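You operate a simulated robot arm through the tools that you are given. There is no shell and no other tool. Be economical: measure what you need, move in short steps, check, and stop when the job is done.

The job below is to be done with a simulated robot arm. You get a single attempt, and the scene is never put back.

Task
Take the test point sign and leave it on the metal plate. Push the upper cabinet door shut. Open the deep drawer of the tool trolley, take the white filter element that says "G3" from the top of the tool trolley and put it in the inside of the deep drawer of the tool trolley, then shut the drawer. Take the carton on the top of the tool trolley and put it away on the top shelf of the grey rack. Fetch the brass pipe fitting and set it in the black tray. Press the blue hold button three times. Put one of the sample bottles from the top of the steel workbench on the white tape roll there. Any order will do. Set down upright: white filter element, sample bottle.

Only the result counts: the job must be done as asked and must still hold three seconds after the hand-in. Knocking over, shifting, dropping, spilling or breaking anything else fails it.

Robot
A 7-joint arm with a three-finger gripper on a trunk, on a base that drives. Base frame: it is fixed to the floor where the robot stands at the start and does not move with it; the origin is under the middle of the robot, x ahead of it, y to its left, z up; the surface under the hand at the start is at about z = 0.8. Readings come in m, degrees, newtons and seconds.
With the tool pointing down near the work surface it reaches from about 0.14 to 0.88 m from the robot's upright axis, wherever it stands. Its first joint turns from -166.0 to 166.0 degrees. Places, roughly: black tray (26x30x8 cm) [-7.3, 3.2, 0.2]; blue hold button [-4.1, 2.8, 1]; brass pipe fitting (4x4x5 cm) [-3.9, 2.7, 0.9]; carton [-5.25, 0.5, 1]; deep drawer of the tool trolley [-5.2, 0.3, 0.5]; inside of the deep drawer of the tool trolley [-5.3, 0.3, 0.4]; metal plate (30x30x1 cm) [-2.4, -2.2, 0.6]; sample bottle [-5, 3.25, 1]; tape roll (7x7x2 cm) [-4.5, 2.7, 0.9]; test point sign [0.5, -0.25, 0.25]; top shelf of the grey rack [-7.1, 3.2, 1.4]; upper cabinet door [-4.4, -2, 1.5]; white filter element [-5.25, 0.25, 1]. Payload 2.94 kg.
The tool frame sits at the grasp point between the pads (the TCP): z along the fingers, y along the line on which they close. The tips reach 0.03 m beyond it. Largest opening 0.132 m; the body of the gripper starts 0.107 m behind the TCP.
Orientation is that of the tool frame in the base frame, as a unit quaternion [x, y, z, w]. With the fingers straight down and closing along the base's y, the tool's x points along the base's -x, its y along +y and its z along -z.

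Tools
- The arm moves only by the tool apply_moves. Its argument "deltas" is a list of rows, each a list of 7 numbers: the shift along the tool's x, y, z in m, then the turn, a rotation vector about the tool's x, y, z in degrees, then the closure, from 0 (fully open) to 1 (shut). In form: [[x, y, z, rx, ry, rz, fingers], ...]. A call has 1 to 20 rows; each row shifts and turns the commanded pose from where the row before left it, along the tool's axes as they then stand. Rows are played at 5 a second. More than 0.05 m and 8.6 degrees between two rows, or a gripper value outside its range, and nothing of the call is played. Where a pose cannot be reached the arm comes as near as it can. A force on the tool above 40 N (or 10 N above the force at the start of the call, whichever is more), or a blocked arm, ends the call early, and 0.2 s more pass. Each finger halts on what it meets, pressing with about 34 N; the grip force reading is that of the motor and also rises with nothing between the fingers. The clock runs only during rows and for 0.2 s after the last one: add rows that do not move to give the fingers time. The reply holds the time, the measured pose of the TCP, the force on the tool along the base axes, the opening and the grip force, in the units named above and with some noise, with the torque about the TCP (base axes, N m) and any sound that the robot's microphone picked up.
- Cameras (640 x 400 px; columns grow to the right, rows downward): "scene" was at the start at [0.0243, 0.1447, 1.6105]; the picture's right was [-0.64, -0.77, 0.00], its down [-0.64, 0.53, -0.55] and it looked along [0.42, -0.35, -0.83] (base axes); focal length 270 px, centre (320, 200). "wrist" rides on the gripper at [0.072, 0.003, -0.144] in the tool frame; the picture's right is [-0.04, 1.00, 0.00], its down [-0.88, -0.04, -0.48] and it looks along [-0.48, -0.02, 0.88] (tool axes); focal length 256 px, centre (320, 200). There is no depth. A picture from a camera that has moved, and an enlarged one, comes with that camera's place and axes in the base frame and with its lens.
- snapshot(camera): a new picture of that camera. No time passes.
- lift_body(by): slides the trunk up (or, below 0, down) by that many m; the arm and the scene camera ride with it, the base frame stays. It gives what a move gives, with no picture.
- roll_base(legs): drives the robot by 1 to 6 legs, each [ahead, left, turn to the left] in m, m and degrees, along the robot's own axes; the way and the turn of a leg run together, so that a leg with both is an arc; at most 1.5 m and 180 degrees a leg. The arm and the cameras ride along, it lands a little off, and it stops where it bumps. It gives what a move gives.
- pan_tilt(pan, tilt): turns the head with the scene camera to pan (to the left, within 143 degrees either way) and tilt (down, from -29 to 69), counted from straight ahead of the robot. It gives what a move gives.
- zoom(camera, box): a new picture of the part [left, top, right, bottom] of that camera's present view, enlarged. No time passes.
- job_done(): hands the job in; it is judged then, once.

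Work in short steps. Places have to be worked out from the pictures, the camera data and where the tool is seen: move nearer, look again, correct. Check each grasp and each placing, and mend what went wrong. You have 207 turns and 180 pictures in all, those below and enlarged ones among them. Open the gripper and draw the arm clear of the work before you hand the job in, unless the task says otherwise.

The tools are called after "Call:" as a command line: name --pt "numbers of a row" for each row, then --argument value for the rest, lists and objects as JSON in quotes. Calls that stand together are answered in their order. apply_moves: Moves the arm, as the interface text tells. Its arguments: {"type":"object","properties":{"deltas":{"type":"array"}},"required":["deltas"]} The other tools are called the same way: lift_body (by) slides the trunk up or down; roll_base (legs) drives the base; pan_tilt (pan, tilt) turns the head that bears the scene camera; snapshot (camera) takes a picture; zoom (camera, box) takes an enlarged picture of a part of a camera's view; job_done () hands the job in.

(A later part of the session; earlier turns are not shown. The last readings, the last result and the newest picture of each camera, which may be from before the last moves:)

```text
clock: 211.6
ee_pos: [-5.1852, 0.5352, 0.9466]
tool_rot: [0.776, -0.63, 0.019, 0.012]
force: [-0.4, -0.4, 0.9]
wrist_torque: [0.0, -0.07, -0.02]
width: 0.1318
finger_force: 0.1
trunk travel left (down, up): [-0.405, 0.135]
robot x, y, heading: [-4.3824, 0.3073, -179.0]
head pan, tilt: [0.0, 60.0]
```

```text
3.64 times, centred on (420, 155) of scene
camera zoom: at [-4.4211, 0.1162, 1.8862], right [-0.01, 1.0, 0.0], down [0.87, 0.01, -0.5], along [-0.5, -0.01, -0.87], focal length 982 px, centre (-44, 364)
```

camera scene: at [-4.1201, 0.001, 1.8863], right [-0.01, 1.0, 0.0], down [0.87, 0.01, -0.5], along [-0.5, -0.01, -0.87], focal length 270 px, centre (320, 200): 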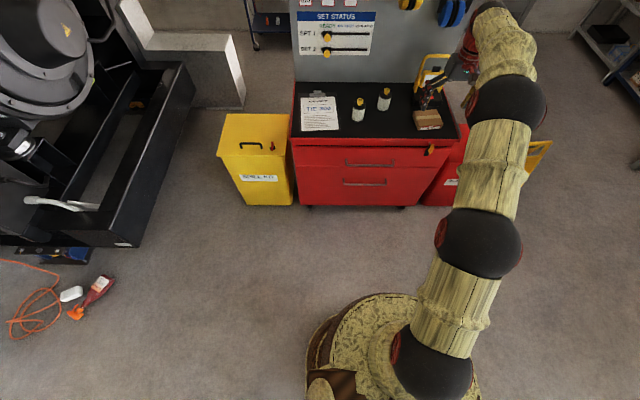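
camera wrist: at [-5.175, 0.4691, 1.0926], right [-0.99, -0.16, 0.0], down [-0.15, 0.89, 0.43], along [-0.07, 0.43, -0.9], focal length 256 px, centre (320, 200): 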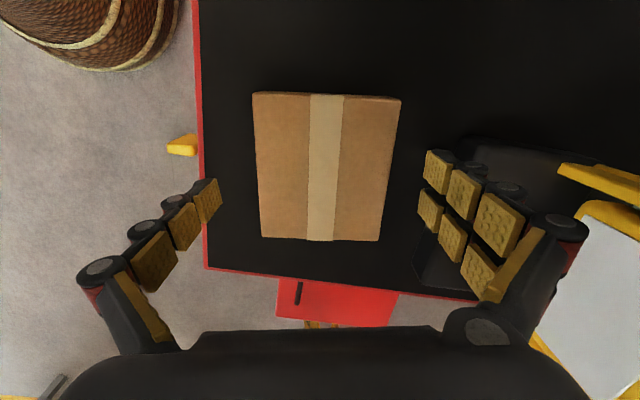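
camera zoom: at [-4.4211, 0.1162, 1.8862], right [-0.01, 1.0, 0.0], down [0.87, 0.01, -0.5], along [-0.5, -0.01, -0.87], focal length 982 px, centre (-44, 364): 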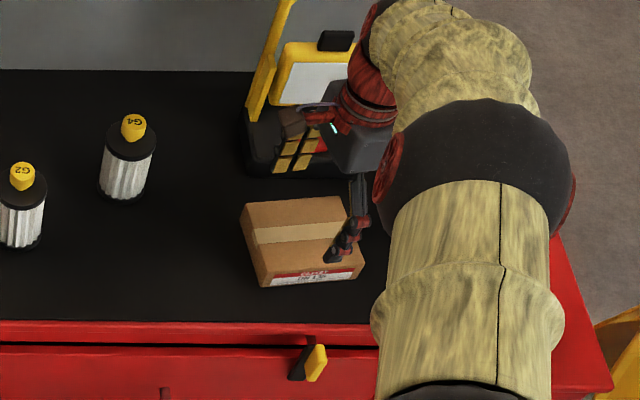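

Call:
apply_moves --pt "0.001 0 0.02 0 0 0 0" --pt "0.001 0 0.02 0 0 0 0" --pt "0 0 0 0 0 0 0.2" --pt "0 0 0 0 0 0 0.5" --pt "0 0 0 0 0 0 0.5" --pt "0 0 0 0 0 0 0.5"

Call:
snapshot --camera "wrist"

```text
clock: 213.0
ee_pos: [-5.1843, 0.529, 0.9141]
tool_rot: [0.775, -0.631, 0.015, 0.015]
force: [6.8, -2.2, 34.8]
wrist_torque: [0.18, 1.73, 0.05]
width: 0.1068
finger_force: 33.7
trunk travel left (down, up): [-0.405, 0.135]
robot x, y, heading: [-4.3844, 0.3055, -179.1]
head pan, tilt: [0.0, 60.0]
```

```text
78 pictures are left
camera wrist: at [-5.1726, 0.4639, 1.0599], right [-0.99, -0.16, 0.0], down [-0.14, 0.89, 0.44], along [-0.07, 0.43, -0.9], focal length 256 px, centre (320, 200)
```

wrist: 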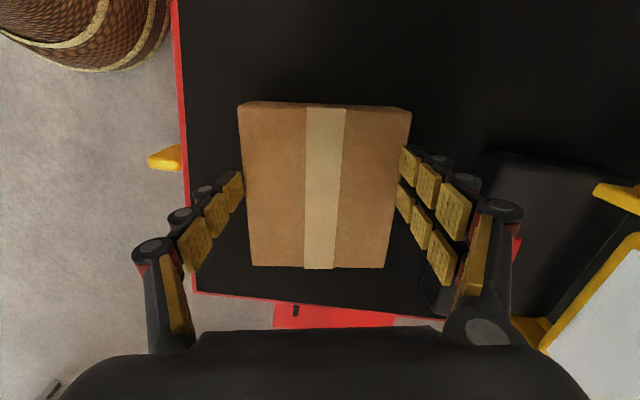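

Gripped at 0.107 (tips touching the top, z≈0.885). Lift.

Call:
apply_moves --pt "0 0 -0.01 0 0 0 0.5" --pt "0 0 -0.03 0 0 0 0.5" --pt "0 0 -0.04 0 0 0 0.5" --pt "0 0 -0.04 0 0 0 0.5" --pt "0 0 -0.04 0 0 0 0.5" --pt "0 0 -0.04 0 0 0 0.5"

Call:
snapshot --camera "wrist"

```text
clock: 214.4
ee_pos: [-5.1871, 0.5387, 1.1094]
tool_rot: [0.775, -0.631, 0.02, 0.013]
force: [0.3, 0.4, -0.5]
wrist_torque: [-0.02, 0.02, 0.03]
width: 0.0659
finger_force: 0.0
trunk travel left (down, up): [-0.405, 0.135]
robot x, y, heading: [-4.3845, 0.3078, -179.0]
head pan, tilt: [0.0, 60.0]
```

```text
77 pictures are left
camera wrist: at [-5.1775, 0.4729, 1.2538], right [-0.99, -0.16, -0.01], down [-0.15, 0.89, 0.43], along [-0.06, 0.43, -0.9], focal length 256 px, centre (320, 200)
```

wrist: 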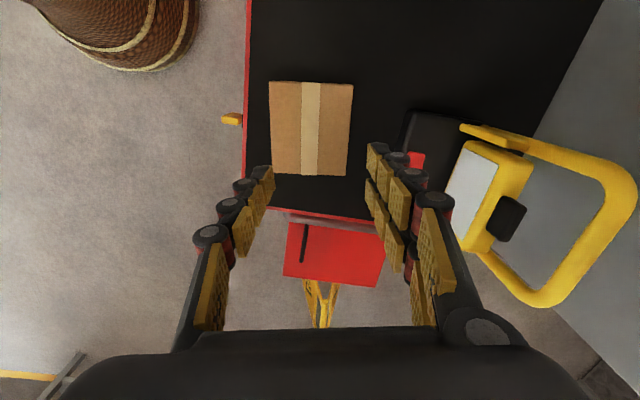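

It slipped: tips were pressing the tabletop. I recentre by 1.5 cm, go to z≈0.92 and close fully.

Call:
apply_moves --pt "0 -0.015 0.03 0 0 0 0" --pt "-0.002 0 0.04 0 0 0 0" --pt "-0.002 0 0.04 0 0 0 0" --pt "-0.002 0 0.04 0 0 0 0" --pt "-0.002 0 0.039 0 0 0 0" --pt "0 0 0 0 0 0 0"

Call:
snapshot --camera "wrist"

```text
clock: 215.8
ee_pos: [-5.1724, 0.5383, 0.9172]
tool_rot: [0.775, -0.631, 0.019, 0.013]
force: [0.2, -0.3, -0.6]
wrist_torque: [0.01, 0.02, 0.02]
width: 0.1321
finger_force: 0.1
trunk travel left (down, up): [-0.405, 0.135]
robot x, y, heading: [-4.3861, 0.3058, -179.0]
head pan, tilt: [0.0, 60.0]
```

```text
76 pictures are left
camera wrist: at [-5.1627, 0.4726, 1.063], right [-0.99, -0.16, 0.0], down [-0.15, 0.89, 0.43], along [-0.07, 0.43, -0.9], focal length 256 px, centre (320, 200)
```

wrist: 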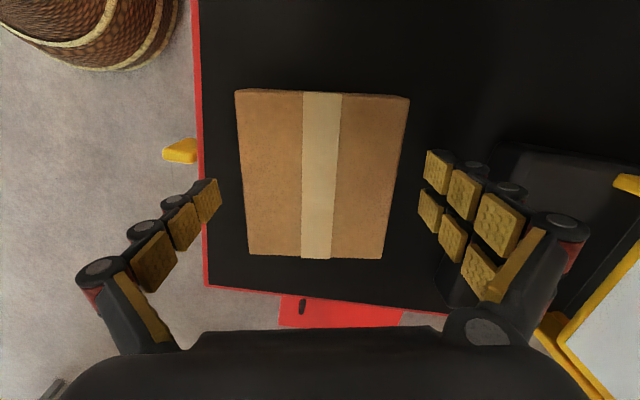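

Geometry suggests the carton top is only z≈0.897, so the pads were too high. Descend further with open fingers in small steps.

Call:
apply_moves --pt "0 0 0.008 0 0 0 0" --pt "0 0 0.008 0 0 0 0" --pt "0 0 0.008 0 0 0 0" --pt "0 0 0.006 0 0 0 0" --pt "0 0 0 0 0 0 0"

Call:
snapshot --camera "wrist"

```text
clock: 217.0
ee_pos: [-5.1707, 0.5395, 0.8877]
tool_rot: [0.775, -0.631, 0.019, 0.013]
force: [0.2, -0.7, 0.1]
wrist_torque: [-0.01, -0.01, -0.01]
width: 0.1319
finger_force: 0.0
trunk travel left (down, up): [-0.405, 0.135]
robot x, y, heading: [-4.3861, 0.3077, -179.1]
head pan, tilt: [0.0, 60.0]
```

```text
75 pictures are left
camera wrist: at [-5.1605, 0.4734, 1.0338], right [-0.99, -0.16, -0.01], down [-0.15, 0.89, 0.43], along [-0.07, 0.43, -0.9], focal length 256 px, centre (320, 200)
```

wrist: 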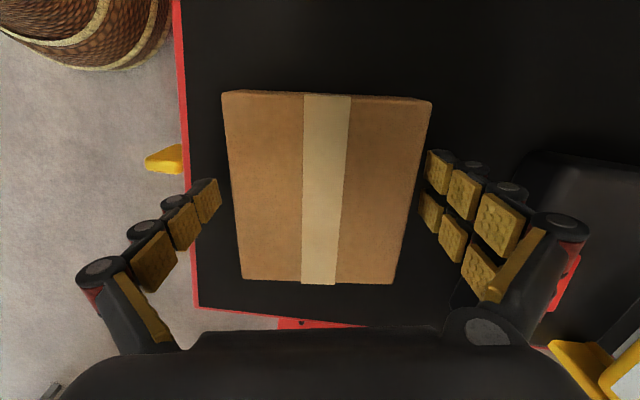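

No contact; pads now well beside the carton. Close.

Call:
apply_moves --pt "0 0 0 0 0 0 0.3" --pt "0 0 0 0 0 0 0.6" --pt "0 0 0 0 0 0 0.6" --pt "0 0 0 0 0 0 0.6"

Call:
apply_moves --pt "0 0 -0.005 0 0 0 0.6" --pt "0 0 -0.01 0 0 0 0.6" --pt "0 0 -0.02 0 0 0 0.6"

Call:
snapshot --camera "wrist"

```text
clock: 218.0
ee_pos: [-5.1709, 0.5398, 0.889]
tool_rot: [0.776, -0.631, 0.019, 0.014]
force: [-1.5, -0.2, 4.5]
wrist_torque: [0.06, -0.24, -0.13]
width: 0.1116
finger_force: 34.2
trunk travel left (down, up): [-0.405, 0.135]
robot x, y, heading: [-4.3863, 0.3062, -179.2]
head pan, tilt: [0.0, 60.0]
```

```text
clock: 218.8
ee_pos: [-5.1696, 0.5406, 0.9209]
tool_rot: [0.776, -0.631, 0.019, 0.013]
force: [0.4, -0.3, -3.3]
wrist_torque: [0.02, 0.05, -0.01]
width: 0.1113
finger_force: 34.1
trunk travel left (down, up): [-0.405, 0.135]
robot x, y, heading: [-4.3864, 0.3078, -179.1]
head pan, tilt: [0.0, 60.0]
```

```text
74 pictures are left
camera wrist: at [-5.1594, 0.4751, 1.0682], right [-0.99, -0.16, -0.01], down [-0.15, 0.89, 0.43], along [-0.06, 0.43, -0.9], focal length 256 px, centre (320, 200)
```

wrist: 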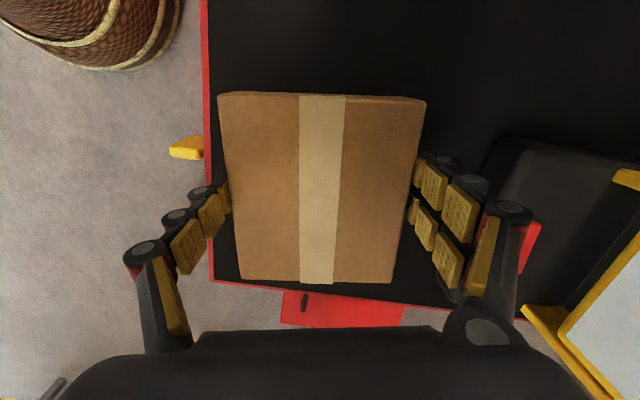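

Held at 0.111. Raise, back away, and head toward the rack area.

Call:
apply_moves --pt "0 0 -0.04 0 0 0 0.6" --pt "0 0 -0.04 0 0 0 0.6" --pt "0 0 -0.04 0 0 0 0.6" --pt "0 0 -0.04 0 0 0 0.6" --pt "0 0 -0.04 0 0 0 0.6" --pt "0 0 -0.04 0 0 0 0.6"

Call:
roll_base --legs '[[-0.4, 0, 0], [0, -1.5, 0]]'

Call:
pan_tilt --pan -25 --tilt 25

Call:
snapshot --camera "scene"

```text
clock: 220.2
ee_pos: [-5.1709, 0.5535, 1.1621]
tool_rot: [0.775, -0.631, 0.018, 0.014]
force: [0.3, -0.1, -2.2]
wrist_torque: [-0.06, 0.06, -0.04]
width: 0.111
finger_force: 34.0
trunk travel left (down, up): [-0.405, 0.135]
robot x, y, heading: [-4.3859, 0.3076, -179.1]
head pan, tilt: [0.0, 60.0]
```

```text
clock: 229.7
ee_pos: [-4.8116, 2.0343, 1.1609]
tool_rot: [0.781, -0.624, 0.02, 0.013]
force: [0.4, 0.0, -1.6]
wrist_torque: [-0.07, 0.0, -0.01]
width: 0.1103
finger_force: 33.7
trunk travel left (down, up): [-0.405, 0.135]
robot x, y, heading: [-4.0162, 1.7991, -178.0]
head pan, tilt: [0.0, 60.0]
```

```text
clock: 230.7
ee_pos: [-4.8109, 2.0333, 1.1614]
tool_rot: [0.782, -0.623, 0.02, 0.013]
force: [0.1, 0.1, -0.5]
wrist_torque: [-0.02, 0.02, -0.03]
width: 0.1103
finger_force: 34.0
trunk travel left (down, up): [-0.405, 0.135]
robot x, y, heading: [-4.0179, 1.8038, -178.4]
head pan, tilt: [-25.0, 25.0]
```

```text
73 pictures are left
camera scene: at [-4.0676, 1.6485, 1.9362], right [0.39, 0.92, 0.0], down [0.39, -0.17, -0.91], along [-0.83, 0.35, -0.42], focal length 270 px, centre (320, 200)
```

scene: 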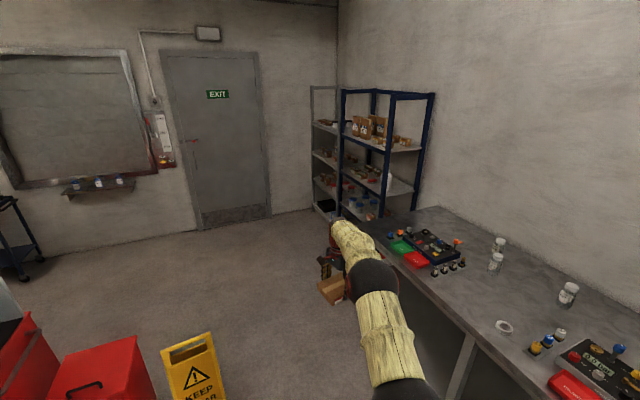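

Two racks: the far grey one and the nearer blue one. I drive west along y≈1.8 and turn to face the grey rack.

Call:
roll_base --legs '[[0, 0, -1.7], [1.4, 0, 0], [1.4, 0, 0], [0, 0, -90]]'

Call:
pan_tilt --pan 0 --tilt 35

Call:
snapshot --camera "scene"

```text
clock: 243.9
ee_pos: [-7.5208, 2.1265, 1.1608]
tool_rot: [0.76, -0.65, 0.025, 0.01]
force: [2.6, -0.4, 0.4]
wrist_torque: [0.03, 0.27, -0.01]
width: 0.1095
finger_force: 33.3
trunk travel left (down, up): [-0.405, 0.135]
robot x, y, heading: [-6.7522, 1.8386, 178.3]
head pan, tilt: [-25.0, 25.0]
stopped in leg 3: the force on the tool passed its limit at 70 N (the readings are from after the stop); the commanded pose is now the measured one
```

```text
clock: 244.8
ee_pos: [-7.5214, 2.1258, 1.1622]
tool_rot: [0.76, -0.65, 0.024, 0.011]
force: [3.3, 0.3, -1.6]
wrist_torque: [-0.01, 0.31, 0.01]
width: 0.1092
finger_force: 34.1
trunk travel left (down, up): [-0.405, 0.135]
robot x, y, heading: [-6.7532, 1.8421, 178.0]
head pan, tilt: [0.0, 35.0]
```

```text
72 pictures are left
camera scene: at [-6.8159, 1.6531, 1.9206], right [0.03, 1.0, 0.0], down [0.57, -0.02, -0.82], along [-0.82, 0.03, -0.57], focal length 270 px, centre (320, 200)
```

scene: 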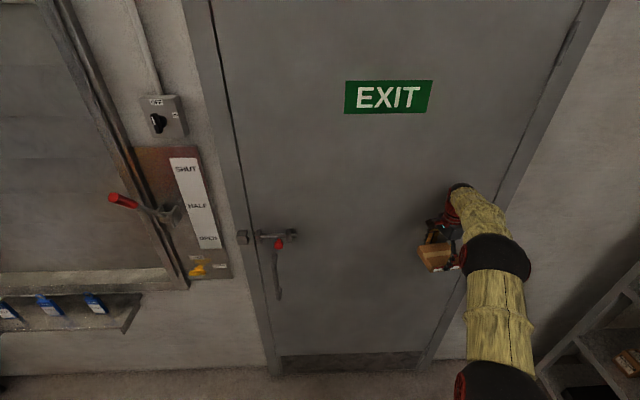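

The carton touched the door (wall x≈-7.6). Back off 0.35 m, then turn right to face the racks.

Call:
roll_base --legs '[[-0.35, 0, 0], [-0.1, 0.15, -88]]'

Call:
pan_tilt --pan 10 --tilt 30

Call:
snapshot --camera "scene"

Call:
snapshot --camera "wrist"

```text
clock: 250.8
ee_pos: [-6.1773, 2.4492, 1.1614]
tool_rot: [-0.097, 0.995, -0.01, -0.024]
force: [0.9, -1.6, -1.7]
wrist_torque: [-0.03, 0.01, -0.01]
width: 0.1093
finger_force: 34.2
trunk travel left (down, up): [-0.405, 0.135]
robot x, y, heading: [-6.4384, 1.6693, 90.3]
head pan, tilt: [0.0, 35.0]
```

```text
clock: 251.5
ee_pos: [-6.1794, 2.4496, 1.1618]
tool_rot: [-0.096, 0.995, -0.01, -0.024]
force: [0.4, 0.0, -2.3]
wrist_torque: [0.0, 0.05, 0.0]
width: 0.1097
finger_force: 33.7
trunk travel left (down, up): [-0.405, 0.135]
robot x, y, heading: [-6.436, 1.6699, 89.9]
head pan, tilt: [10.0, 30.0]
```

```text
71 pictures are left
camera scene: at [-6.642, 1.7285, 1.9283], right [0.98, 0.18, 0.0], down [0.09, -0.49, -0.87], along [-0.15, 0.85, -0.5], focal length 270 px, centre (320, 200)
```

scene: 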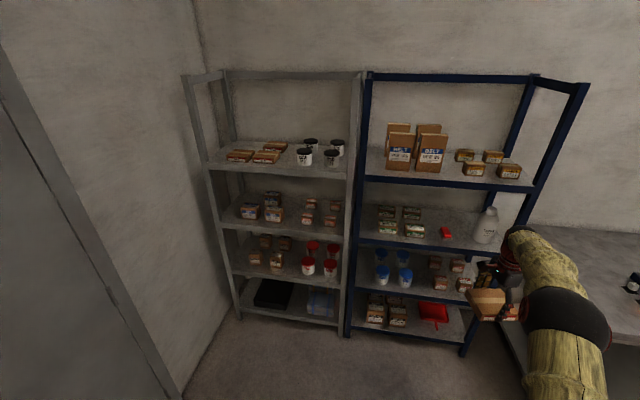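

```text
70 pictures are left
camera wrist: at [-6.2432, 2.4414, 1.3072], right [-0.15, 0.99, -0.02], down [0.89, 0.14, 0.43], along [0.43, 0.05, -0.9], focal length 256 px, centre (320, 200)
```

wrist: 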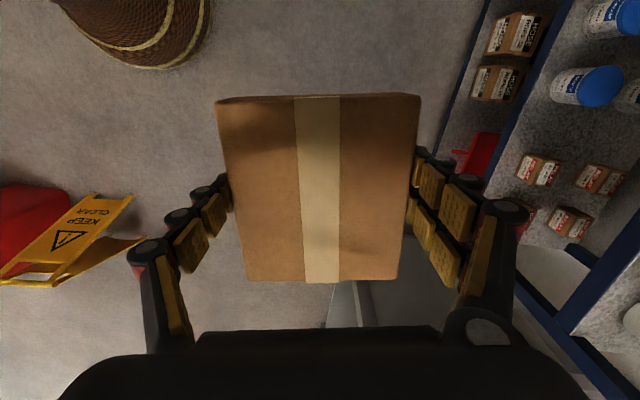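

Grey rack top shelf at z≈1.38, front edge y≈2.87, x −7.4…−6.7. I zoom on it to pick a free spot and raise the trunk.

Call:
lift_body --by 0.13

Call:
apply_moves --pt "0 0 -0.04 0 0 0 0.6" --pt "0 0 -0.04 0 0 0 0.6" --pt "0 0 -0.04 0 0 0 0.6" --pt "0 0 -0.04 0 0 0 0.6" --pt "0 0 -0.03 0 0 0 0.6"

Call:
snapshot --camera "scene"

Call:
zoom --camera "scene" --box '[170, 60, 370, 250]'

```text
clock: 253.1
ee_pos: [-6.179, 2.4495, 1.291]
tool_rot: [-0.095, 0.995, -0.011, -0.025]
force: [0.1, -0.3, -1.4]
wrist_torque: [0.0, -0.02, -0.02]
width: 0.1094
finger_force: 33.9
trunk travel left (down, up): [-0.535, 0.005]
robot x, y, heading: [-6.4314, 1.6646, 89.9]
head pan, tilt: [10.0, 30.0]
```

```text
clock: 254.3
ee_pos: [-6.17, 2.4556, 1.4793]
tool_rot: [-0.096, 0.995, -0.011, -0.025]
force: [0.6, 0.1, -2.2]
wrist_torque: [0.03, 0.02, -0.02]
width: 0.1093
finger_force: 34.2
trunk travel left (down, up): [-0.535, 0.005]
robot x, y, heading: [-6.4374, 1.6677, 90.0]
head pan, tilt: [10.0, 30.0]
```

```text
69 pictures are left
camera scene: at [-6.6421, 1.7285, 2.0583], right [0.98, 0.18, 0.0], down [0.09, -0.49, -0.87], along [-0.15, 0.85, -0.5], focal length 270 px, centre (320, 200)
```

scene: 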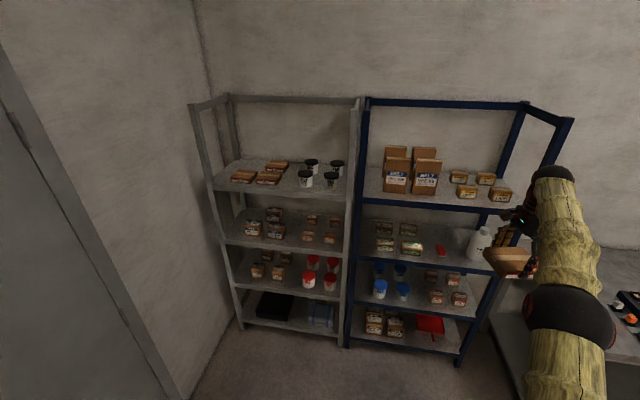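

```text
2.11 times, centred on (270, 155) of scene
camera zoom: at [-6.6421, 1.7285, 2.0583], right [0.98, 0.18, 0.0], down [0.09, -0.49, -0.87], along [-0.15, 0.85, -0.5], focal length 569 px, centre (425, 295)
```

zoom: 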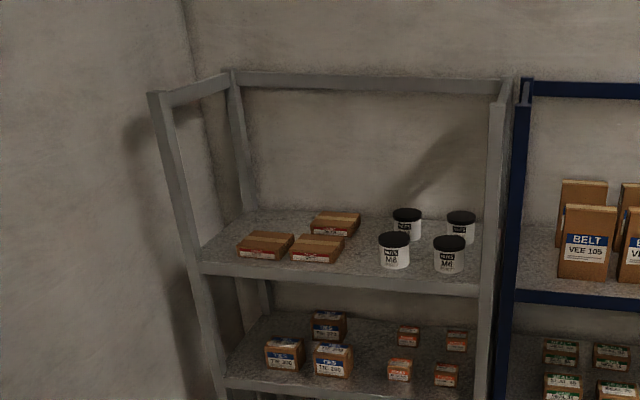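

There is no front top beam, and the shelf's 2×2 carton group has its back-left slot free (~(-7.33,3.2)). I swing the arm to the robot's left with the yaw squared, then drive in front.

Call:
apply_moves --pt "0.04 0 0 0 0 2.9 0.6" --pt "0.04 0 0 0 0 2.9 0.6" --pt "0.04 0 0 0 0 2.8 0.6" --pt "0.043 0 0 0 0 0 0.6" --pt "0.043 0 0 0 0 0 0.6" --pt "0.043 0 0 0 0 0 0.6" --pt "0.043 0 0 0 0 0 0.6" --pt "0.043 0 0 0 0 0 0.6" --pt "0.043 0 0 0 0 0 0.6" --pt "0.043 0 0 0 0 0 0.6" --pt "0.043 0 0 0 0 0 0.6" --pt "0.043 0 0 0 0 0 0.6"

Call:
roll_base --legs '[[0, 0.5, 0]]'

Call:
pan_tilt --pan 10 --tilt 35

Call:
snapshot --camera "scene"

Call:
snapshot --camera "wrist"

```text
clock: 256.9
ee_pos: [-6.6764, 2.422, 1.5039]
tool_rot: [-0.021, 0.999, -0.012, -0.023]
force: [-0.5, 0.3, -1.6]
wrist_torque: [-0.02, -0.06, 0.02]
width: 0.1093
finger_force: 34.5
trunk travel left (down, up): [-0.535, 0.005]
robot x, y, heading: [-6.4374, 1.6684, 89.9]
head pan, tilt: [10.0, 30.0]
```

```text
clock: 259.8
ee_pos: [-7.1827, 2.4193, 1.5058]
tool_rot: [-0.022, 0.999, -0.012, -0.023]
force: [0.2, 0.2, -2.3]
wrist_torque: [0.01, -0.03, 0.0]
width: 0.1093
finger_force: 33.9
trunk travel left (down, up): [-0.535, 0.005]
robot x, y, heading: [-6.9389, 1.6678, 90.0]
head pan, tilt: [10.0, 30.0]
```

```text
clock: 260.5
ee_pos: [-7.1809, 2.4187, 1.5054]
tool_rot: [-0.022, 0.999, -0.012, -0.023]
force: [0.2, 0.6, -1.3]
wrist_torque: [-0.03, 0.04, -0.02]
width: 0.1097
finger_force: 34.1
trunk travel left (down, up): [-0.535, 0.005]
robot x, y, heading: [-6.9416, 1.6669, 90.5]
head pan, tilt: [10.0, 35.0]
```

```text
67 pictures are left
camera scene: at [-7.1462, 1.724, 2.0505], right [0.98, 0.18, 0.0], down [0.1, -0.56, -0.82], along [-0.15, 0.81, -0.57], focal length 270 px, centre (320, 200)
```

scene: 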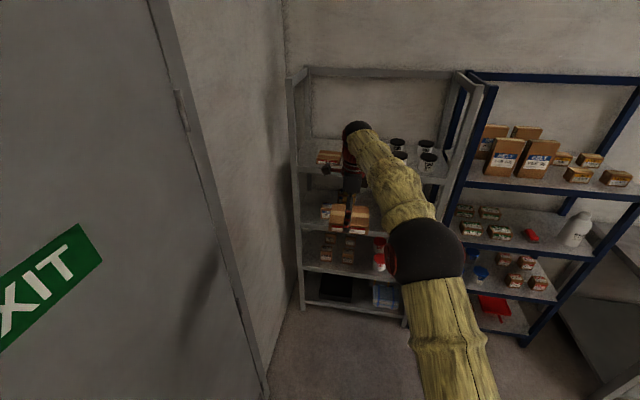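

```text
66 pictures are left
camera wrist: at [-7.2466, 2.4215, 1.6513], right [0.0, 1.0, -0.03], down [0.9, 0.01, 0.43], along [0.43, -0.02, -0.9], focal length 256 px, centre (320, 200)
```

wrist: 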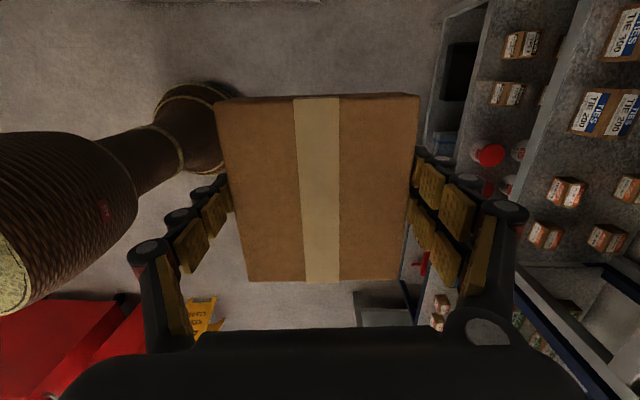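

Triangulation: front cartons at (-7.35,3.10) and (-7.19,3.10), back one at (-7.19,3.28), shelf z≈1.345; the free slot is (-7.35,3.27). I move the arm a bit left and drive in part-way.

Call:
apply_moves --pt "0.04 0 0 0 0 0 0.6" --pt "0.04 0 0 0 0 0 0.6" --pt "0.03 0 0 0 0 0 0.6"

Call:
roll_base --legs '[[0.5, 0.05, -0.5]]'

Call:
pan_tilt --pan 30 --tilt 30

Call:
snapshot --camera "scene"

Call:
snapshot --camera "wrist"

```text
clock: 261.3
ee_pos: [-7.2938, 2.4148, 1.5099]
tool_rot: [-0.022, 0.999, -0.013, -0.024]
force: [-0.8, -0.1, -0.6]
wrist_torque: [0.04, -0.03, 0.01]
width: 0.1093
finger_force: 34.1
trunk travel left (down, up): [-0.535, 0.005]
robot x, y, heading: [-6.9357, 1.6657, 90.2]
head pan, tilt: [10.0, 35.0]
```

```text
clock: 264.3
ee_pos: [-7.3362, 2.9303, 1.5099]
tool_rot: [-0.018, 0.999, -0.013, -0.024]
force: [0.6, -0.3, -1.6]
wrist_torque: [-0.05, 0.02, -0.02]
width: 0.1092
finger_force: 34.4
trunk travel left (down, up): [-0.535, 0.005]
robot x, y, heading: [-6.9901, 2.1759, 89.6]
head pan, tilt: [10.0, 35.0]
```

```text
clock: 265.1
ee_pos: [-7.3375, 2.9288, 1.5096]
tool_rot: [-0.019, 0.999, -0.013, -0.023]
force: [0.5, 0.5, -1.6]
wrist_torque: [-0.03, -0.01, 0.01]
width: 0.1094
finger_force: 34.1
trunk travel left (down, up): [-0.535, 0.005]
robot x, y, heading: [-6.9891, 2.1802, 90.1]
head pan, tilt: [30.0, 30.0]
```

```text
65 pictures are left
camera scene: at [-7.2268, 2.229, 2.0582], right [0.87, 0.5, 0.0], down [0.25, -0.43, -0.87], along [-0.43, 0.75, -0.5], focal length 270 px, centre (320, 200)
```

scene: 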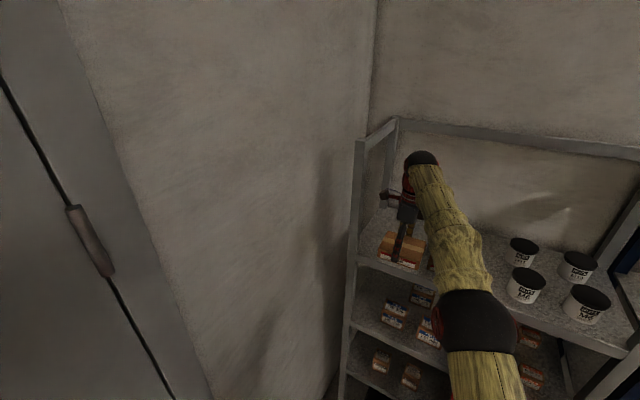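

```text
64 pictures are left
camera wrist: at [-7.4028, 2.9316, 1.6563], right [0.01, 1.0, -0.03], down [0.9, 0.01, 0.43], along [0.43, -0.03, -0.9], focal length 256 px, centre (320, 200)
```

wrist: 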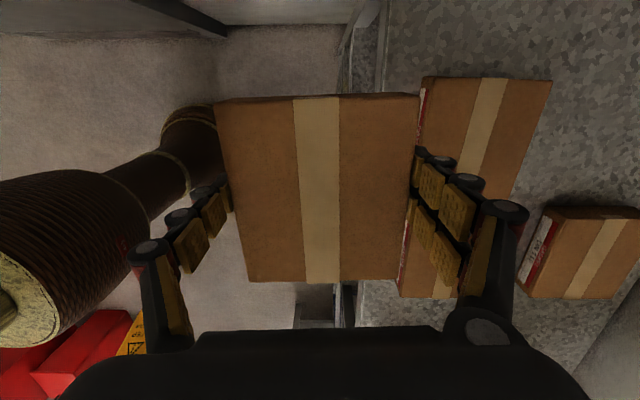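

The wrist view shows the slot clearly: x<-7.27, y>3.135. Target centre (-7.36,3.245). Drive in 0.31 m at the same height.

Call:
roll_base --legs '[[0.31, 0.022, 0]]'

Call:
snapshot --camera "wrist"

Call:
snapshot --camera "scene"

```text
clock: 267.2
ee_pos: [-7.3632, 3.2427, 1.5094]
tool_rot: [-0.021, 0.999, -0.013, -0.024]
force: [0.7, 0.6, -1.6]
wrist_torque: [-0.04, 0.0, 0.0]
width: 0.1092
finger_force: 33.1
trunk travel left (down, up): [-0.535, 0.005]
robot x, y, heading: [-7.014, 2.4913, 90.1]
head pan, tilt: [30.0, 30.0]
```

```text
63 pictures are left
camera wrist: at [-7.4278, 3.246, 1.6554], right [0.0, 1.0, -0.03], down [0.9, 0.01, 0.43], along [0.43, -0.02, -0.9], focal length 256 px, centre (320, 200)
```

wrist: 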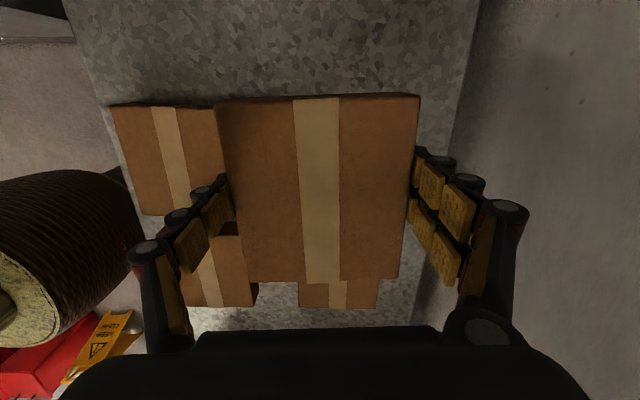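

```text
62 pictures are left
camera scene: at [-7.2489, 2.5443, 2.0582], right [0.87, 0.5, 0.0], down [0.25, -0.43, -0.87], along [-0.43, 0.75, -0.5], focal length 270 px, centre (320, 200)
```

scene: 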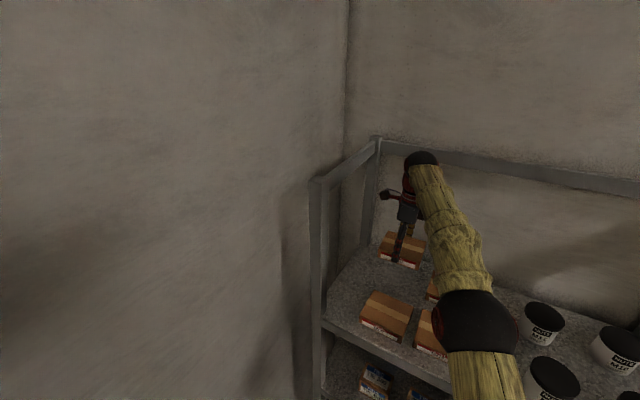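

Alignment good. Lower toward the shelf.

Call:
apply_moves --pt "-0.001 0.001 0.03 0 0 0 0.6" --pt "-0.001 0.001 0.03 0 0 0 0.6" --pt "-0.001 0.001 0.02 0 0 0 0.6" --pt "-0.001 0 0.015 0 0 0 0.6" --pt "0 0 0 0 0 0 0.6"

Call:
snapshot --camera "wrist"

Call:
zoom --camera "scene" --box '[300, 180, 500, 360]'

```text
clock: 268.4
ee_pos: [-7.3613, 3.2411, 1.415]
tool_rot: [-0.021, 0.999, -0.011, -0.024]
force: [-0.3, -0.4, -0.9]
wrist_torque: [0.01, 0.01, 0.0]
width: 0.1093
finger_force: 34.0
trunk travel left (down, up): [-0.535, 0.005]
robot x, y, heading: [-7.0119, 2.4945, 90.2]
head pan, tilt: [30.0, 30.0]
```

```text
61 pictures are left
camera wrist: at [-7.4277, 3.2451, 1.56], right [0.0, 1.0, -0.03], down [0.9, 0.01, 0.43], along [0.43, -0.02, -0.9], focal length 256 px, centre (320, 200)
```

wrist: 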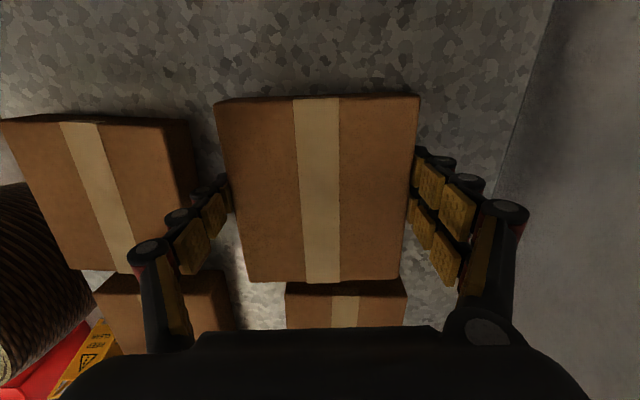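

```text
2.22 times, centred on (400, 270) of scene
camera zoom: at [-7.2488, 2.5424, 2.0583], right [0.87, 0.5, 0.0], down [0.25, -0.43, -0.87], along [-0.43, 0.75, -0.5], focal length 600 px, centre (142, 44)
```

zoom: 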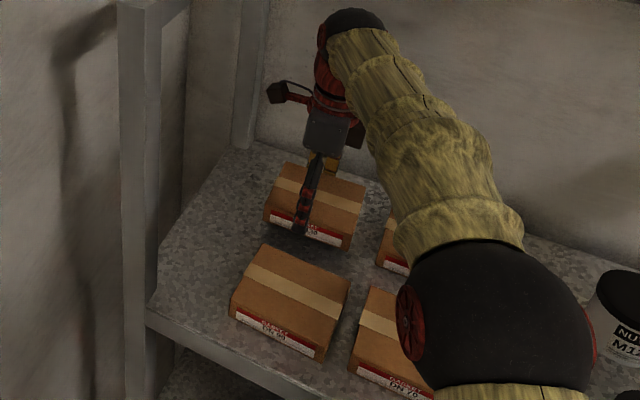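

The front finger would be tight to the front carton, so shift 2 cm deeper, then lower gently to contact.

Call:
apply_moves --pt "0 0.01 0 0 0 0 0.6" --pt "0 0.01 0 0 0 0 0.6" --pt "0 0 0.006 0 0 0 0.6" --pt "0 0 0.006 0 0 0 0.6" --pt "0 0 0.006 0 0 0 0.6" --pt "0 0 0 0 0 0 0.6"

```text
clock: 269.8
ee_pos: [-7.3639, 3.2608, 1.3967]
tool_rot: [-0.021, 0.999, -0.013, -0.023]
force: [0.0, -1.4, -1.7]
wrist_torque: [-0.01, 0.0, 0.0]
width: 0.1091
finger_force: 33.8
trunk travel left (down, up): [-0.535, 0.005]
robot x, y, heading: [-7.0148, 2.4929, 90.1]
head pan, tilt: [30.0, 30.0]
```

Call:
apply_moves --pt "0 0 0.004 0 0 0 0.6" --pt "0 0 0.004 0 0 0 0.6" --pt "0 0 0.004 0 0 0 0.6" --pt "0 0 0 0 0 0 0.6"

Call:
snapshot --camera "wrist"

```text
clock: 270.8
ee_pos: [-7.364, 3.2617, 1.3893]
tool_rot: [-0.02, 0.999, -0.009, -0.025]
force: [-0.6, 4.0, 16.7]
wrist_torque: [1.12, 0.22, -0.22]
width: 0.1096
finger_force: 33.7
trunk travel left (down, up): [-0.535, 0.005]
robot x, y, heading: [-7.0102, 2.497, 90.0]
head pan, tilt: [30.0, 30.0]
```

```text
59 pictures are left
camera wrist: at [-7.4292, 3.2636, 1.5348], right [0.0, 1.0, -0.02], down [0.9, 0.01, 0.43], along [0.43, -0.02, -0.9], focal length 256 px, centre (320, 200)
```

wrist: 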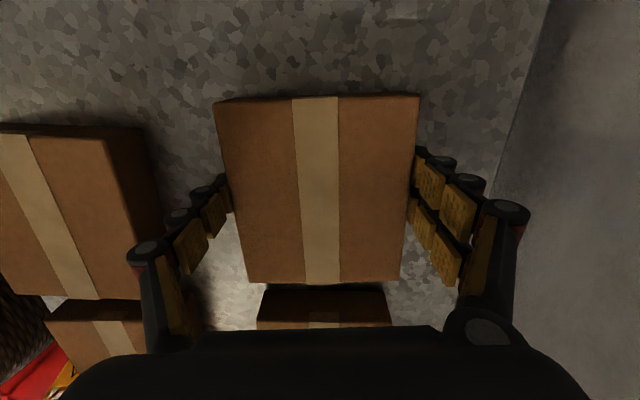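

Contact (17 N). Release and lift straight up.

Call:
apply_moves --pt "0 0 0 0 0 0 0.12" --pt "0 0 0 0 0 0 0.05" --pt "0 0 0 0 0 0 0.05" --pt "0 0 -0.02 0 0 0 0.05" --pt "0 0 -0.04 0 0 0 0.05" --pt "0 0 -0.04 0 0 0 0.05" --pt "0 0 -0.04 0 0 0 0.05"

Call:
snapshot --camera "wrist"

```text
clock: 272.4
ee_pos: [-7.3524, 3.2503, 1.5115]
tool_rot: [-0.022, 0.999, -0.013, -0.023]
force: [0.5, -0.9, 0.5]
wrist_torque: [0.1, 0.02, -0.02]
width: 0.1254
finger_force: 0.1
out of reach, approached as far as the arm can: row 7
trunk travel left (down, up): [-0.535, 0.005]
robot x, y, heading: [-7.0125, 2.4938, 90.0]
head pan, tilt: [30.0, 30.0]
```

```text
58 pictures are left
camera wrist: at [-7.4173, 3.2527, 1.6579], right [0.0, 1.0, -0.03], down [0.9, 0.01, 0.43], along [0.43, -0.02, -0.9], focal length 256 px, centre (320, 200)
```

wrist: 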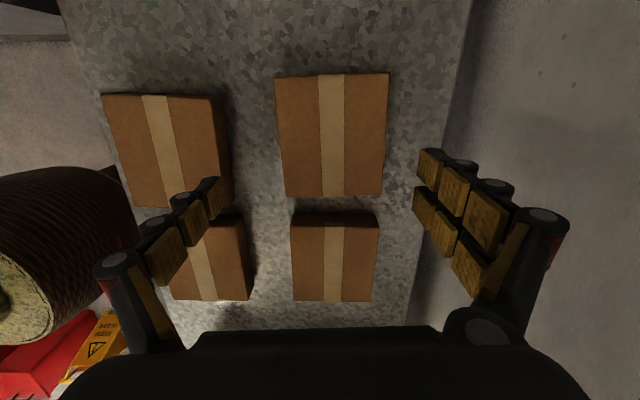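

Carton in place. Back out and move along to the bench, facing +y.

Call:
roll_base --legs '[[-0.8, 0, 0], [0, -1.4, 0], [0, -1.2, 0]]'

Call:
pan_tilt --pan -10 --tilt 42

Call:
snapshot --camera "scene"

```text
clock: 283.0
ee_pos: [-5.9911, 2.4423, 1.5098]
tool_rot: [-0.024, 0.999, -0.014, -0.023]
force: [0.7, 0.3, -0.3]
wrist_torque: [-0.04, 0.05, 0.02]
width: 0.1256
finger_force: 0.0
trunk travel left (down, up): [-0.535, 0.005]
robot x, y, heading: [-5.6497, 1.6849, 90.2]
head pan, tilt: [30.0, 30.0]
stopped in leg 2: the robot was blocked; the commanded pose is now the measured one
```

```text
clock: 284.0
ee_pos: [-5.9927, 2.442, 1.5097]
tool_rot: [-0.024, 0.999, -0.013, -0.024]
force: [0.3, -0.3, 0.3]
wrist_torque: [0.02, 0.0, -0.02]
width: 0.1253
finger_force: 0.1
trunk travel left (down, up): [-0.535, 0.005]
robot x, y, heading: [-5.6517, 1.6814, 90.4]
head pan, tilt: [-10.0, 42.0]
```

```text
57 pictures are left
camera scene: at [-5.8259, 1.7368, 2.04], right [0.99, -0.17, 0.0], down [-0.11, -0.66, -0.74], along [0.13, 0.73, -0.67], focal length 270 px, centre (320, 200)
```

scene: 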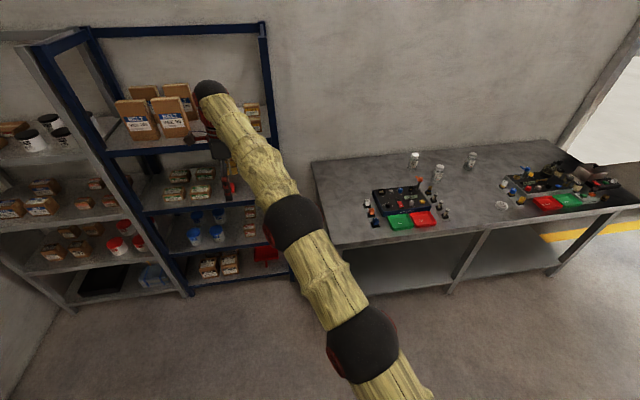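

The base was blocked — likely by the yellow caution sign. I look at it.

Call:
pan_tilt --pan -100 --tilt 50

Call:
snapshot --camera "scene"

```text
clock: 285.7
ee_pos: [-5.9924, 2.4414, 1.5105]
tool_rot: [-0.024, 0.999, -0.014, -0.023]
force: [-0.5, -0.7, -1.7]
wrist_torque: [0.01, -0.01, -0.01]
width: 0.1257
finger_force: 0.0
trunk travel left (down, up): [-0.535, 0.005]
robot x, y, heading: [-5.6509, 1.6856, 90.3]
head pan, tilt: [-100.0, 50.0]
```

```text
56 pictures are left
camera scene: at [-5.7639, 1.6414, 2.0288], right [-0.17, -0.99, 0.0], down [-0.75, 0.13, -0.64], along [0.63, -0.11, -0.77], focal length 270 px, centre (320, 200)
```

scene: 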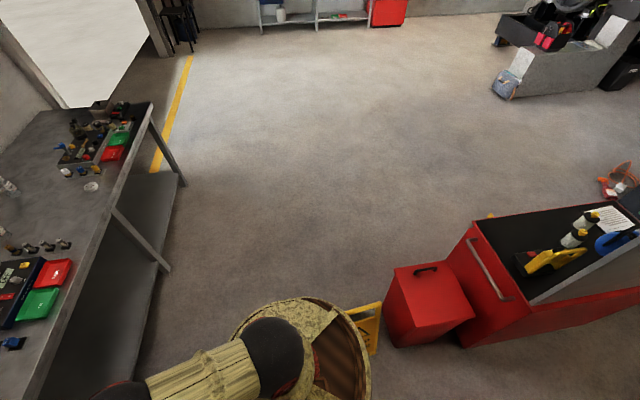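

The sign touches the base but is standing. I move away from it (left) and look again.

Call:
roll_base --legs '[[0, 0.15, 0]]'

Call:
zoom --camera "scene" --box '[240, 160, 560, 400]'

```text
clock: 287.1
ee_pos: [-6.1474, 2.4407, 1.5092]
tool_rot: [-0.022, 0.999, -0.012, -0.023]
force: [-1.0, -0.4, -0.2]
wrist_torque: [-0.03, -0.06, 0.0]
width: 0.1253
finger_force: 0.0
trunk travel left (down, up): [-0.535, 0.005]
robot x, y, heading: [-5.803, 1.6855, 90.1]
head pan, tilt: [-100.0, 50.0]
```

```text
1.67 times, centred on (400, 280) of scene
camera zoom: at [-5.9198, 1.6409, 2.0286], right [-0.17, -0.99, 0.0], down [-0.75, 0.13, -0.64], along [0.63, -0.11, -0.77], focal length 450 px, centre (187, 67)
```

zoom: 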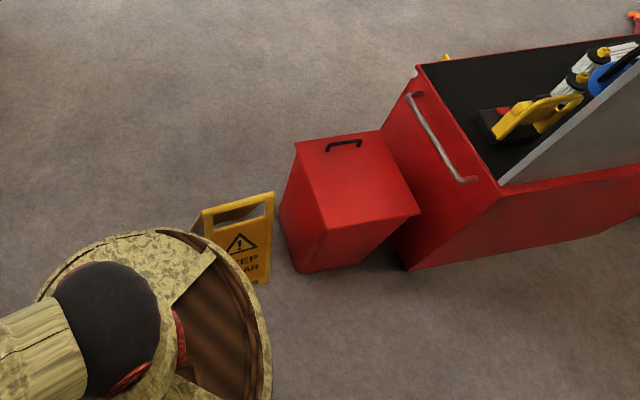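

Call:
roll_base --legs '[[0.3, 0.2, 0]]'

Call:
zoom --camera "scene" --box '[320, 200, 520, 360]'

```text
clock: 289.4
ee_pos: [-6.3465, 2.7406, 1.5092]
tool_rot: [-0.022, 0.999, -0.014, -0.022]
force: [-0.3, 0.9, -0.9]
wrist_torque: [-0.02, -0.03, 0.02]
width: 0.1254
finger_force: 0.0
trunk travel left (down, up): [-0.535, 0.005]
robot x, y, heading: [-5.9996, 1.986, 90.0]
head pan, tilt: [-100.0, 50.0]
```

```text
2.50 times, centred on (420, 280) of scene
camera zoom: at [-6.1189, 1.9413, 2.0287], right [-0.17, -0.99, 0.0], down [-0.75, 0.13, -0.64], along [0.63, -0.11, -0.77], focal length 675 px, centre (70, 0)
```

zoom: 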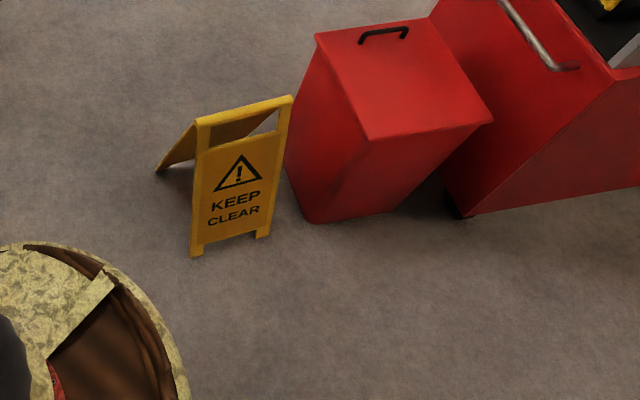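

The sign stands where it was within measurement error. From here I keep y≥1.95 in that corridor; retract the arm and strafe right to the bench.

Call:
apply_moves --pt "-0.03 -0.035 0 0 0 0 0" --pt "-0.03 -0.035 0 0 0 0 0" --pt "-0.03 -0.035 0 0 0 0 0" --pt "-0.03 -0.035 0 0 0 0 0" --pt "-0.03 -0.035 0 0 0 0 0" --pt "-0.03 -0.035 0 0 0 0 0"

Call:
roll_base --legs '[[0, -1.4, 0], [0, -0.1, 0]]'

Call:
pan_tilt --pan -15 --tilt 50

Call:
snapshot --camera "scene"

```text
clock: 290.8
ee_pos: [-6.1524, 2.5377, 1.5052]
tool_rot: [-0.021, 0.999, -0.012, -0.025]
force: [0.6, -0.6, 1.4]
wrist_torque: [0.09, 0.03, -0.02]
width: 0.1321
finger_force: 0.0
trunk travel left (down, up): [-0.535, 0.005]
robot x, y, heading: [-6.0048, 1.9813, 90.2]
head pan, tilt: [-100.0, 50.0]
```

```text
clock: 298.4
ee_pos: [-4.6802, 2.553, 1.5057]
tool_rot: [-0.029, 0.999, -0.014, -0.024]
force: [0.7, 0.0, 0.3]
wrist_torque: [-0.01, 0.08, -0.02]
width: 0.132
finger_force: 0.2
trunk travel left (down, up): [-0.535, 0.005]
robot x, y, heading: [-4.5244, 1.9991, 91.2]
head pan, tilt: [-100.0, 50.0]
```

```text
clock: 300.0
ee_pos: [-4.6808, 2.5523, 1.5059]
tool_rot: [-0.03, 0.999, -0.014, -0.023]
force: [-0.3, 0.1, -0.3]
wrist_torque: [0.0, -0.02, 0.01]
width: 0.1322
finger_force: 0.1
trunk travel left (down, up): [-0.535, 0.005]
robot x, y, heading: [-4.5199, 1.9996, 90.9]
head pan, tilt: [-15.0, 50.0]
```

```text
53 pictures are left
camera scene: at [-4.6942, 2.0407, 2.0288], right [0.97, -0.24, 0.0], down [-0.19, -0.74, -0.64], along [0.16, 0.62, -0.77], focal length 270 px, centre (320, 200)
```

scene: 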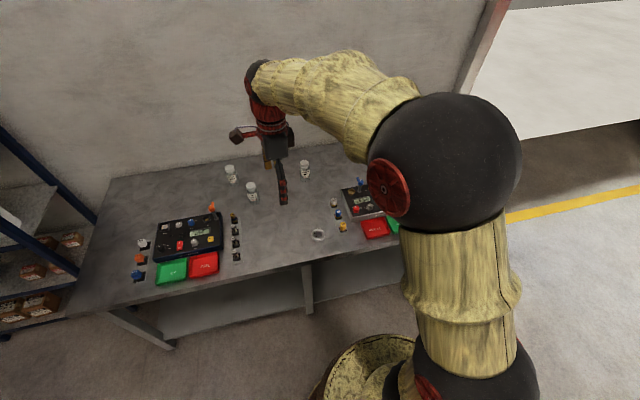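

Tape at (-4.51,2.746); bottle nearest at (-4.81,3.075). Lower the trunk, rotate the hand to face forward, and drive closer.

Call:
lift_body --by -0.3

Call:
apply_moves --pt "0 0 0 0 0 -8.2 0" --pt "0 0 0 0 0 -8.2 0" --pt "0 0 0 0 0 -8.2 0" --pt "0 0 0 0 0 -8.2 0" --pt "0 0 0 0 0 -8.2 0" --pt "0 0 0 0 0 -8.2 0" --pt "0 0 0 0 0 -8.2 0" --pt "0 0 0 0 0 -8.2 0" --pt "0 0 0 0 0 -8.2 0" --pt "0 0 0 0 0 -8.2 0" --pt "0 0 0 0 0 -6 0"

Call:
roll_base --legs '[[0.24, 0.18, -0.9]]'

Call:
snapshot --camera "wrist"

```text
clock: 303.0
ee_pos: [-4.681, 2.5539, 1.2053]
tool_rot: [-0.029, 0.999, -0.013, -0.024]
force: [0.5, 0.4, -0.3]
wrist_torque: [0.02, -0.02, -0.01]
width: 0.1319
finger_force: 0.0
trunk travel left (down, up): [-0.235, 0.305]
robot x, y, heading: [-4.5213, 1.9985, 90.9]
head pan, tilt: [-15.0, 50.0]
```

```text
clock: 305.4
ee_pos: [-4.6822, 2.5533, 1.205]
tool_rot: [0.716, -0.698, -0.007, 0.026]
force: [-0.3, -0.8, 0.2]
wrist_torque: [-0.02, -0.01, -0.01]
width: 0.1323
finger_force: 0.0
trunk travel left (down, up): [-0.235, 0.305]
robot x, y, heading: [-4.5225, 1.9938, 90.6]
head pan, tilt: [-15.0, 50.0]
```

```text
clock: 307.4
ee_pos: [-4.8495, 2.7964, 1.2041]
tool_rot: [0.708, -0.706, -0.006, 0.026]
force: [-0.3, 0.3, -0.6]
wrist_torque: [-0.03, -0.03, 0.02]
width: 0.1319
finger_force: 0.0
trunk travel left (down, up): [-0.235, 0.305]
robot x, y, heading: [-4.7008, 2.237, 90.2]
head pan, tilt: [-15.0, 50.0]
```

```text
52 pictures are left
camera wrist: at [-4.8451, 2.7278, 1.349], right [-1.0, 0.04, 0.04], down [0.06, 0.89, 0.45], along [-0.02, 0.45, -0.89], focal length 256 px, centre (320, 200)
```

wrist: 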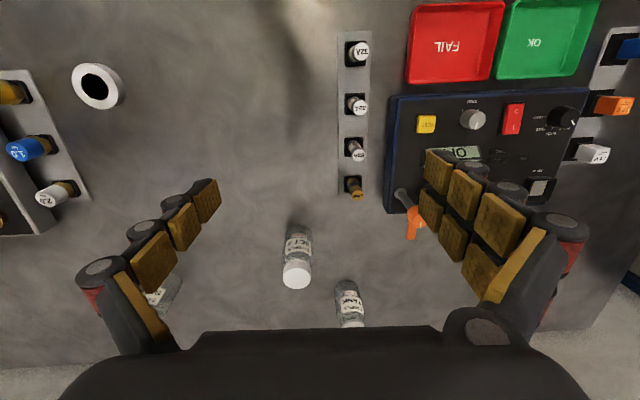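

Bottle at (-4.802,3.072). Move above it, straightening the tool's 3° tilt.

Call:
apply_moves --pt "-0.035 -0.007 0 2.6 -1.6 0 0" --pt "-0.04 -0.008 0 0 0 0 0" --pt "-0.04 -0.008 0 0 0 0 0" --pt "-0.04 -0.008 0 0 0 0 0" --pt "-0.04 -0.008 0 0 0 0 0" --pt "-0.04 -0.008 0 0 0 0 0" --pt "-0.04 0 0.0 0 0 0 0" --pt "0 0 0.04 0 0 0 0" --pt "0 0 0.04 0 0 0 0"

Call:
snapshot --camera "wrist"

```text
clock: 309.4
ee_pos: [-4.8036, 3.0735, 1.1203]
tool_rot: [0.708, -0.707, 0.001, 0.0]
force: [-0.5, 0.9, 0.0]
wrist_torque: [-0.09, -0.01, -0.01]
width: 0.1319
finger_force: 0.1
trunk travel left (down, up): [-0.235, 0.305]
robot x, y, heading: [-4.7037, 2.2356, 90.0]
head pan, tilt: [-15.0, 50.0]
```

```text
51 pictures are left
camera wrist: at [-4.8059, 3.0012, 1.263], right [-1.0, 0.04, 0.0], down [0.04, 0.88, 0.47], along [0.02, 0.47, -0.88], focal length 256 px, centre (320, 200)
```

wrist: 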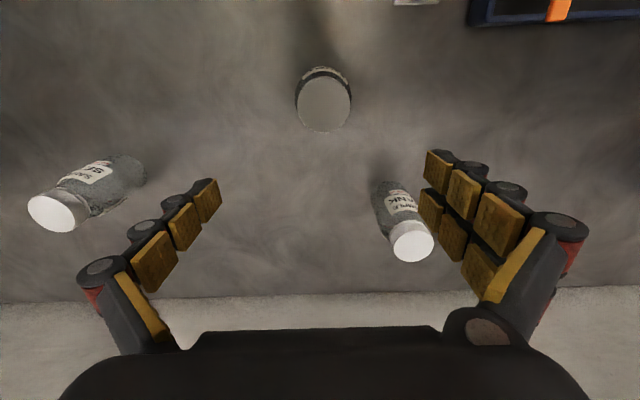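

Triangulation: cap top z≈1.02, bottle at (-4.807,3.033). Recentre and descend to z≈0.955.

Call:
apply_moves --pt "0.04 0.003 0 0 0 0 0" --pt "0 0 0.03 0 0 0 0" --pt "0 0 0.03 0 0 0 0"

Call:
snapshot --camera "wrist"

```text
clock: 310.2
ee_pos: [-4.808, 3.0331, 1.0633]
tool_rot: [0.708, -0.707, 0.0, 0.001]
force: [0.1, 0.5, -1.2]
wrist_torque: [-0.04, 0.02, 0.0]
width: 0.1322
finger_force: 0.2
trunk travel left (down, up): [-0.235, 0.305]
robot x, y, heading: [-4.7017, 2.2412, 89.6]
head pan, tilt: [-15.0, 50.0]
```

```text
50 pictures are left
camera wrist: at [-4.8105, 2.96, 1.2053], right [-1.0, 0.04, 0.0], down [0.04, 0.88, 0.48], along [0.02, 0.48, -0.88], focal length 256 px, centre (320, 200)
```

wrist: 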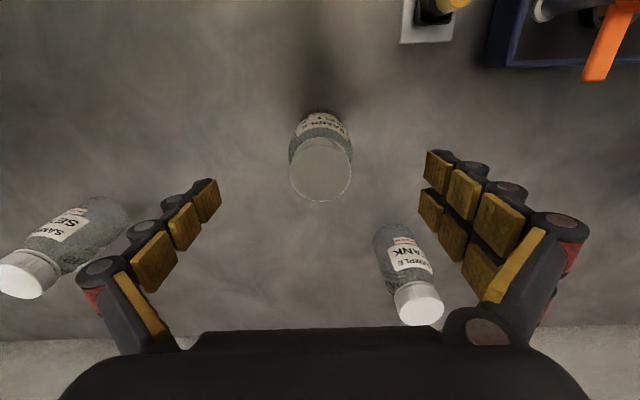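

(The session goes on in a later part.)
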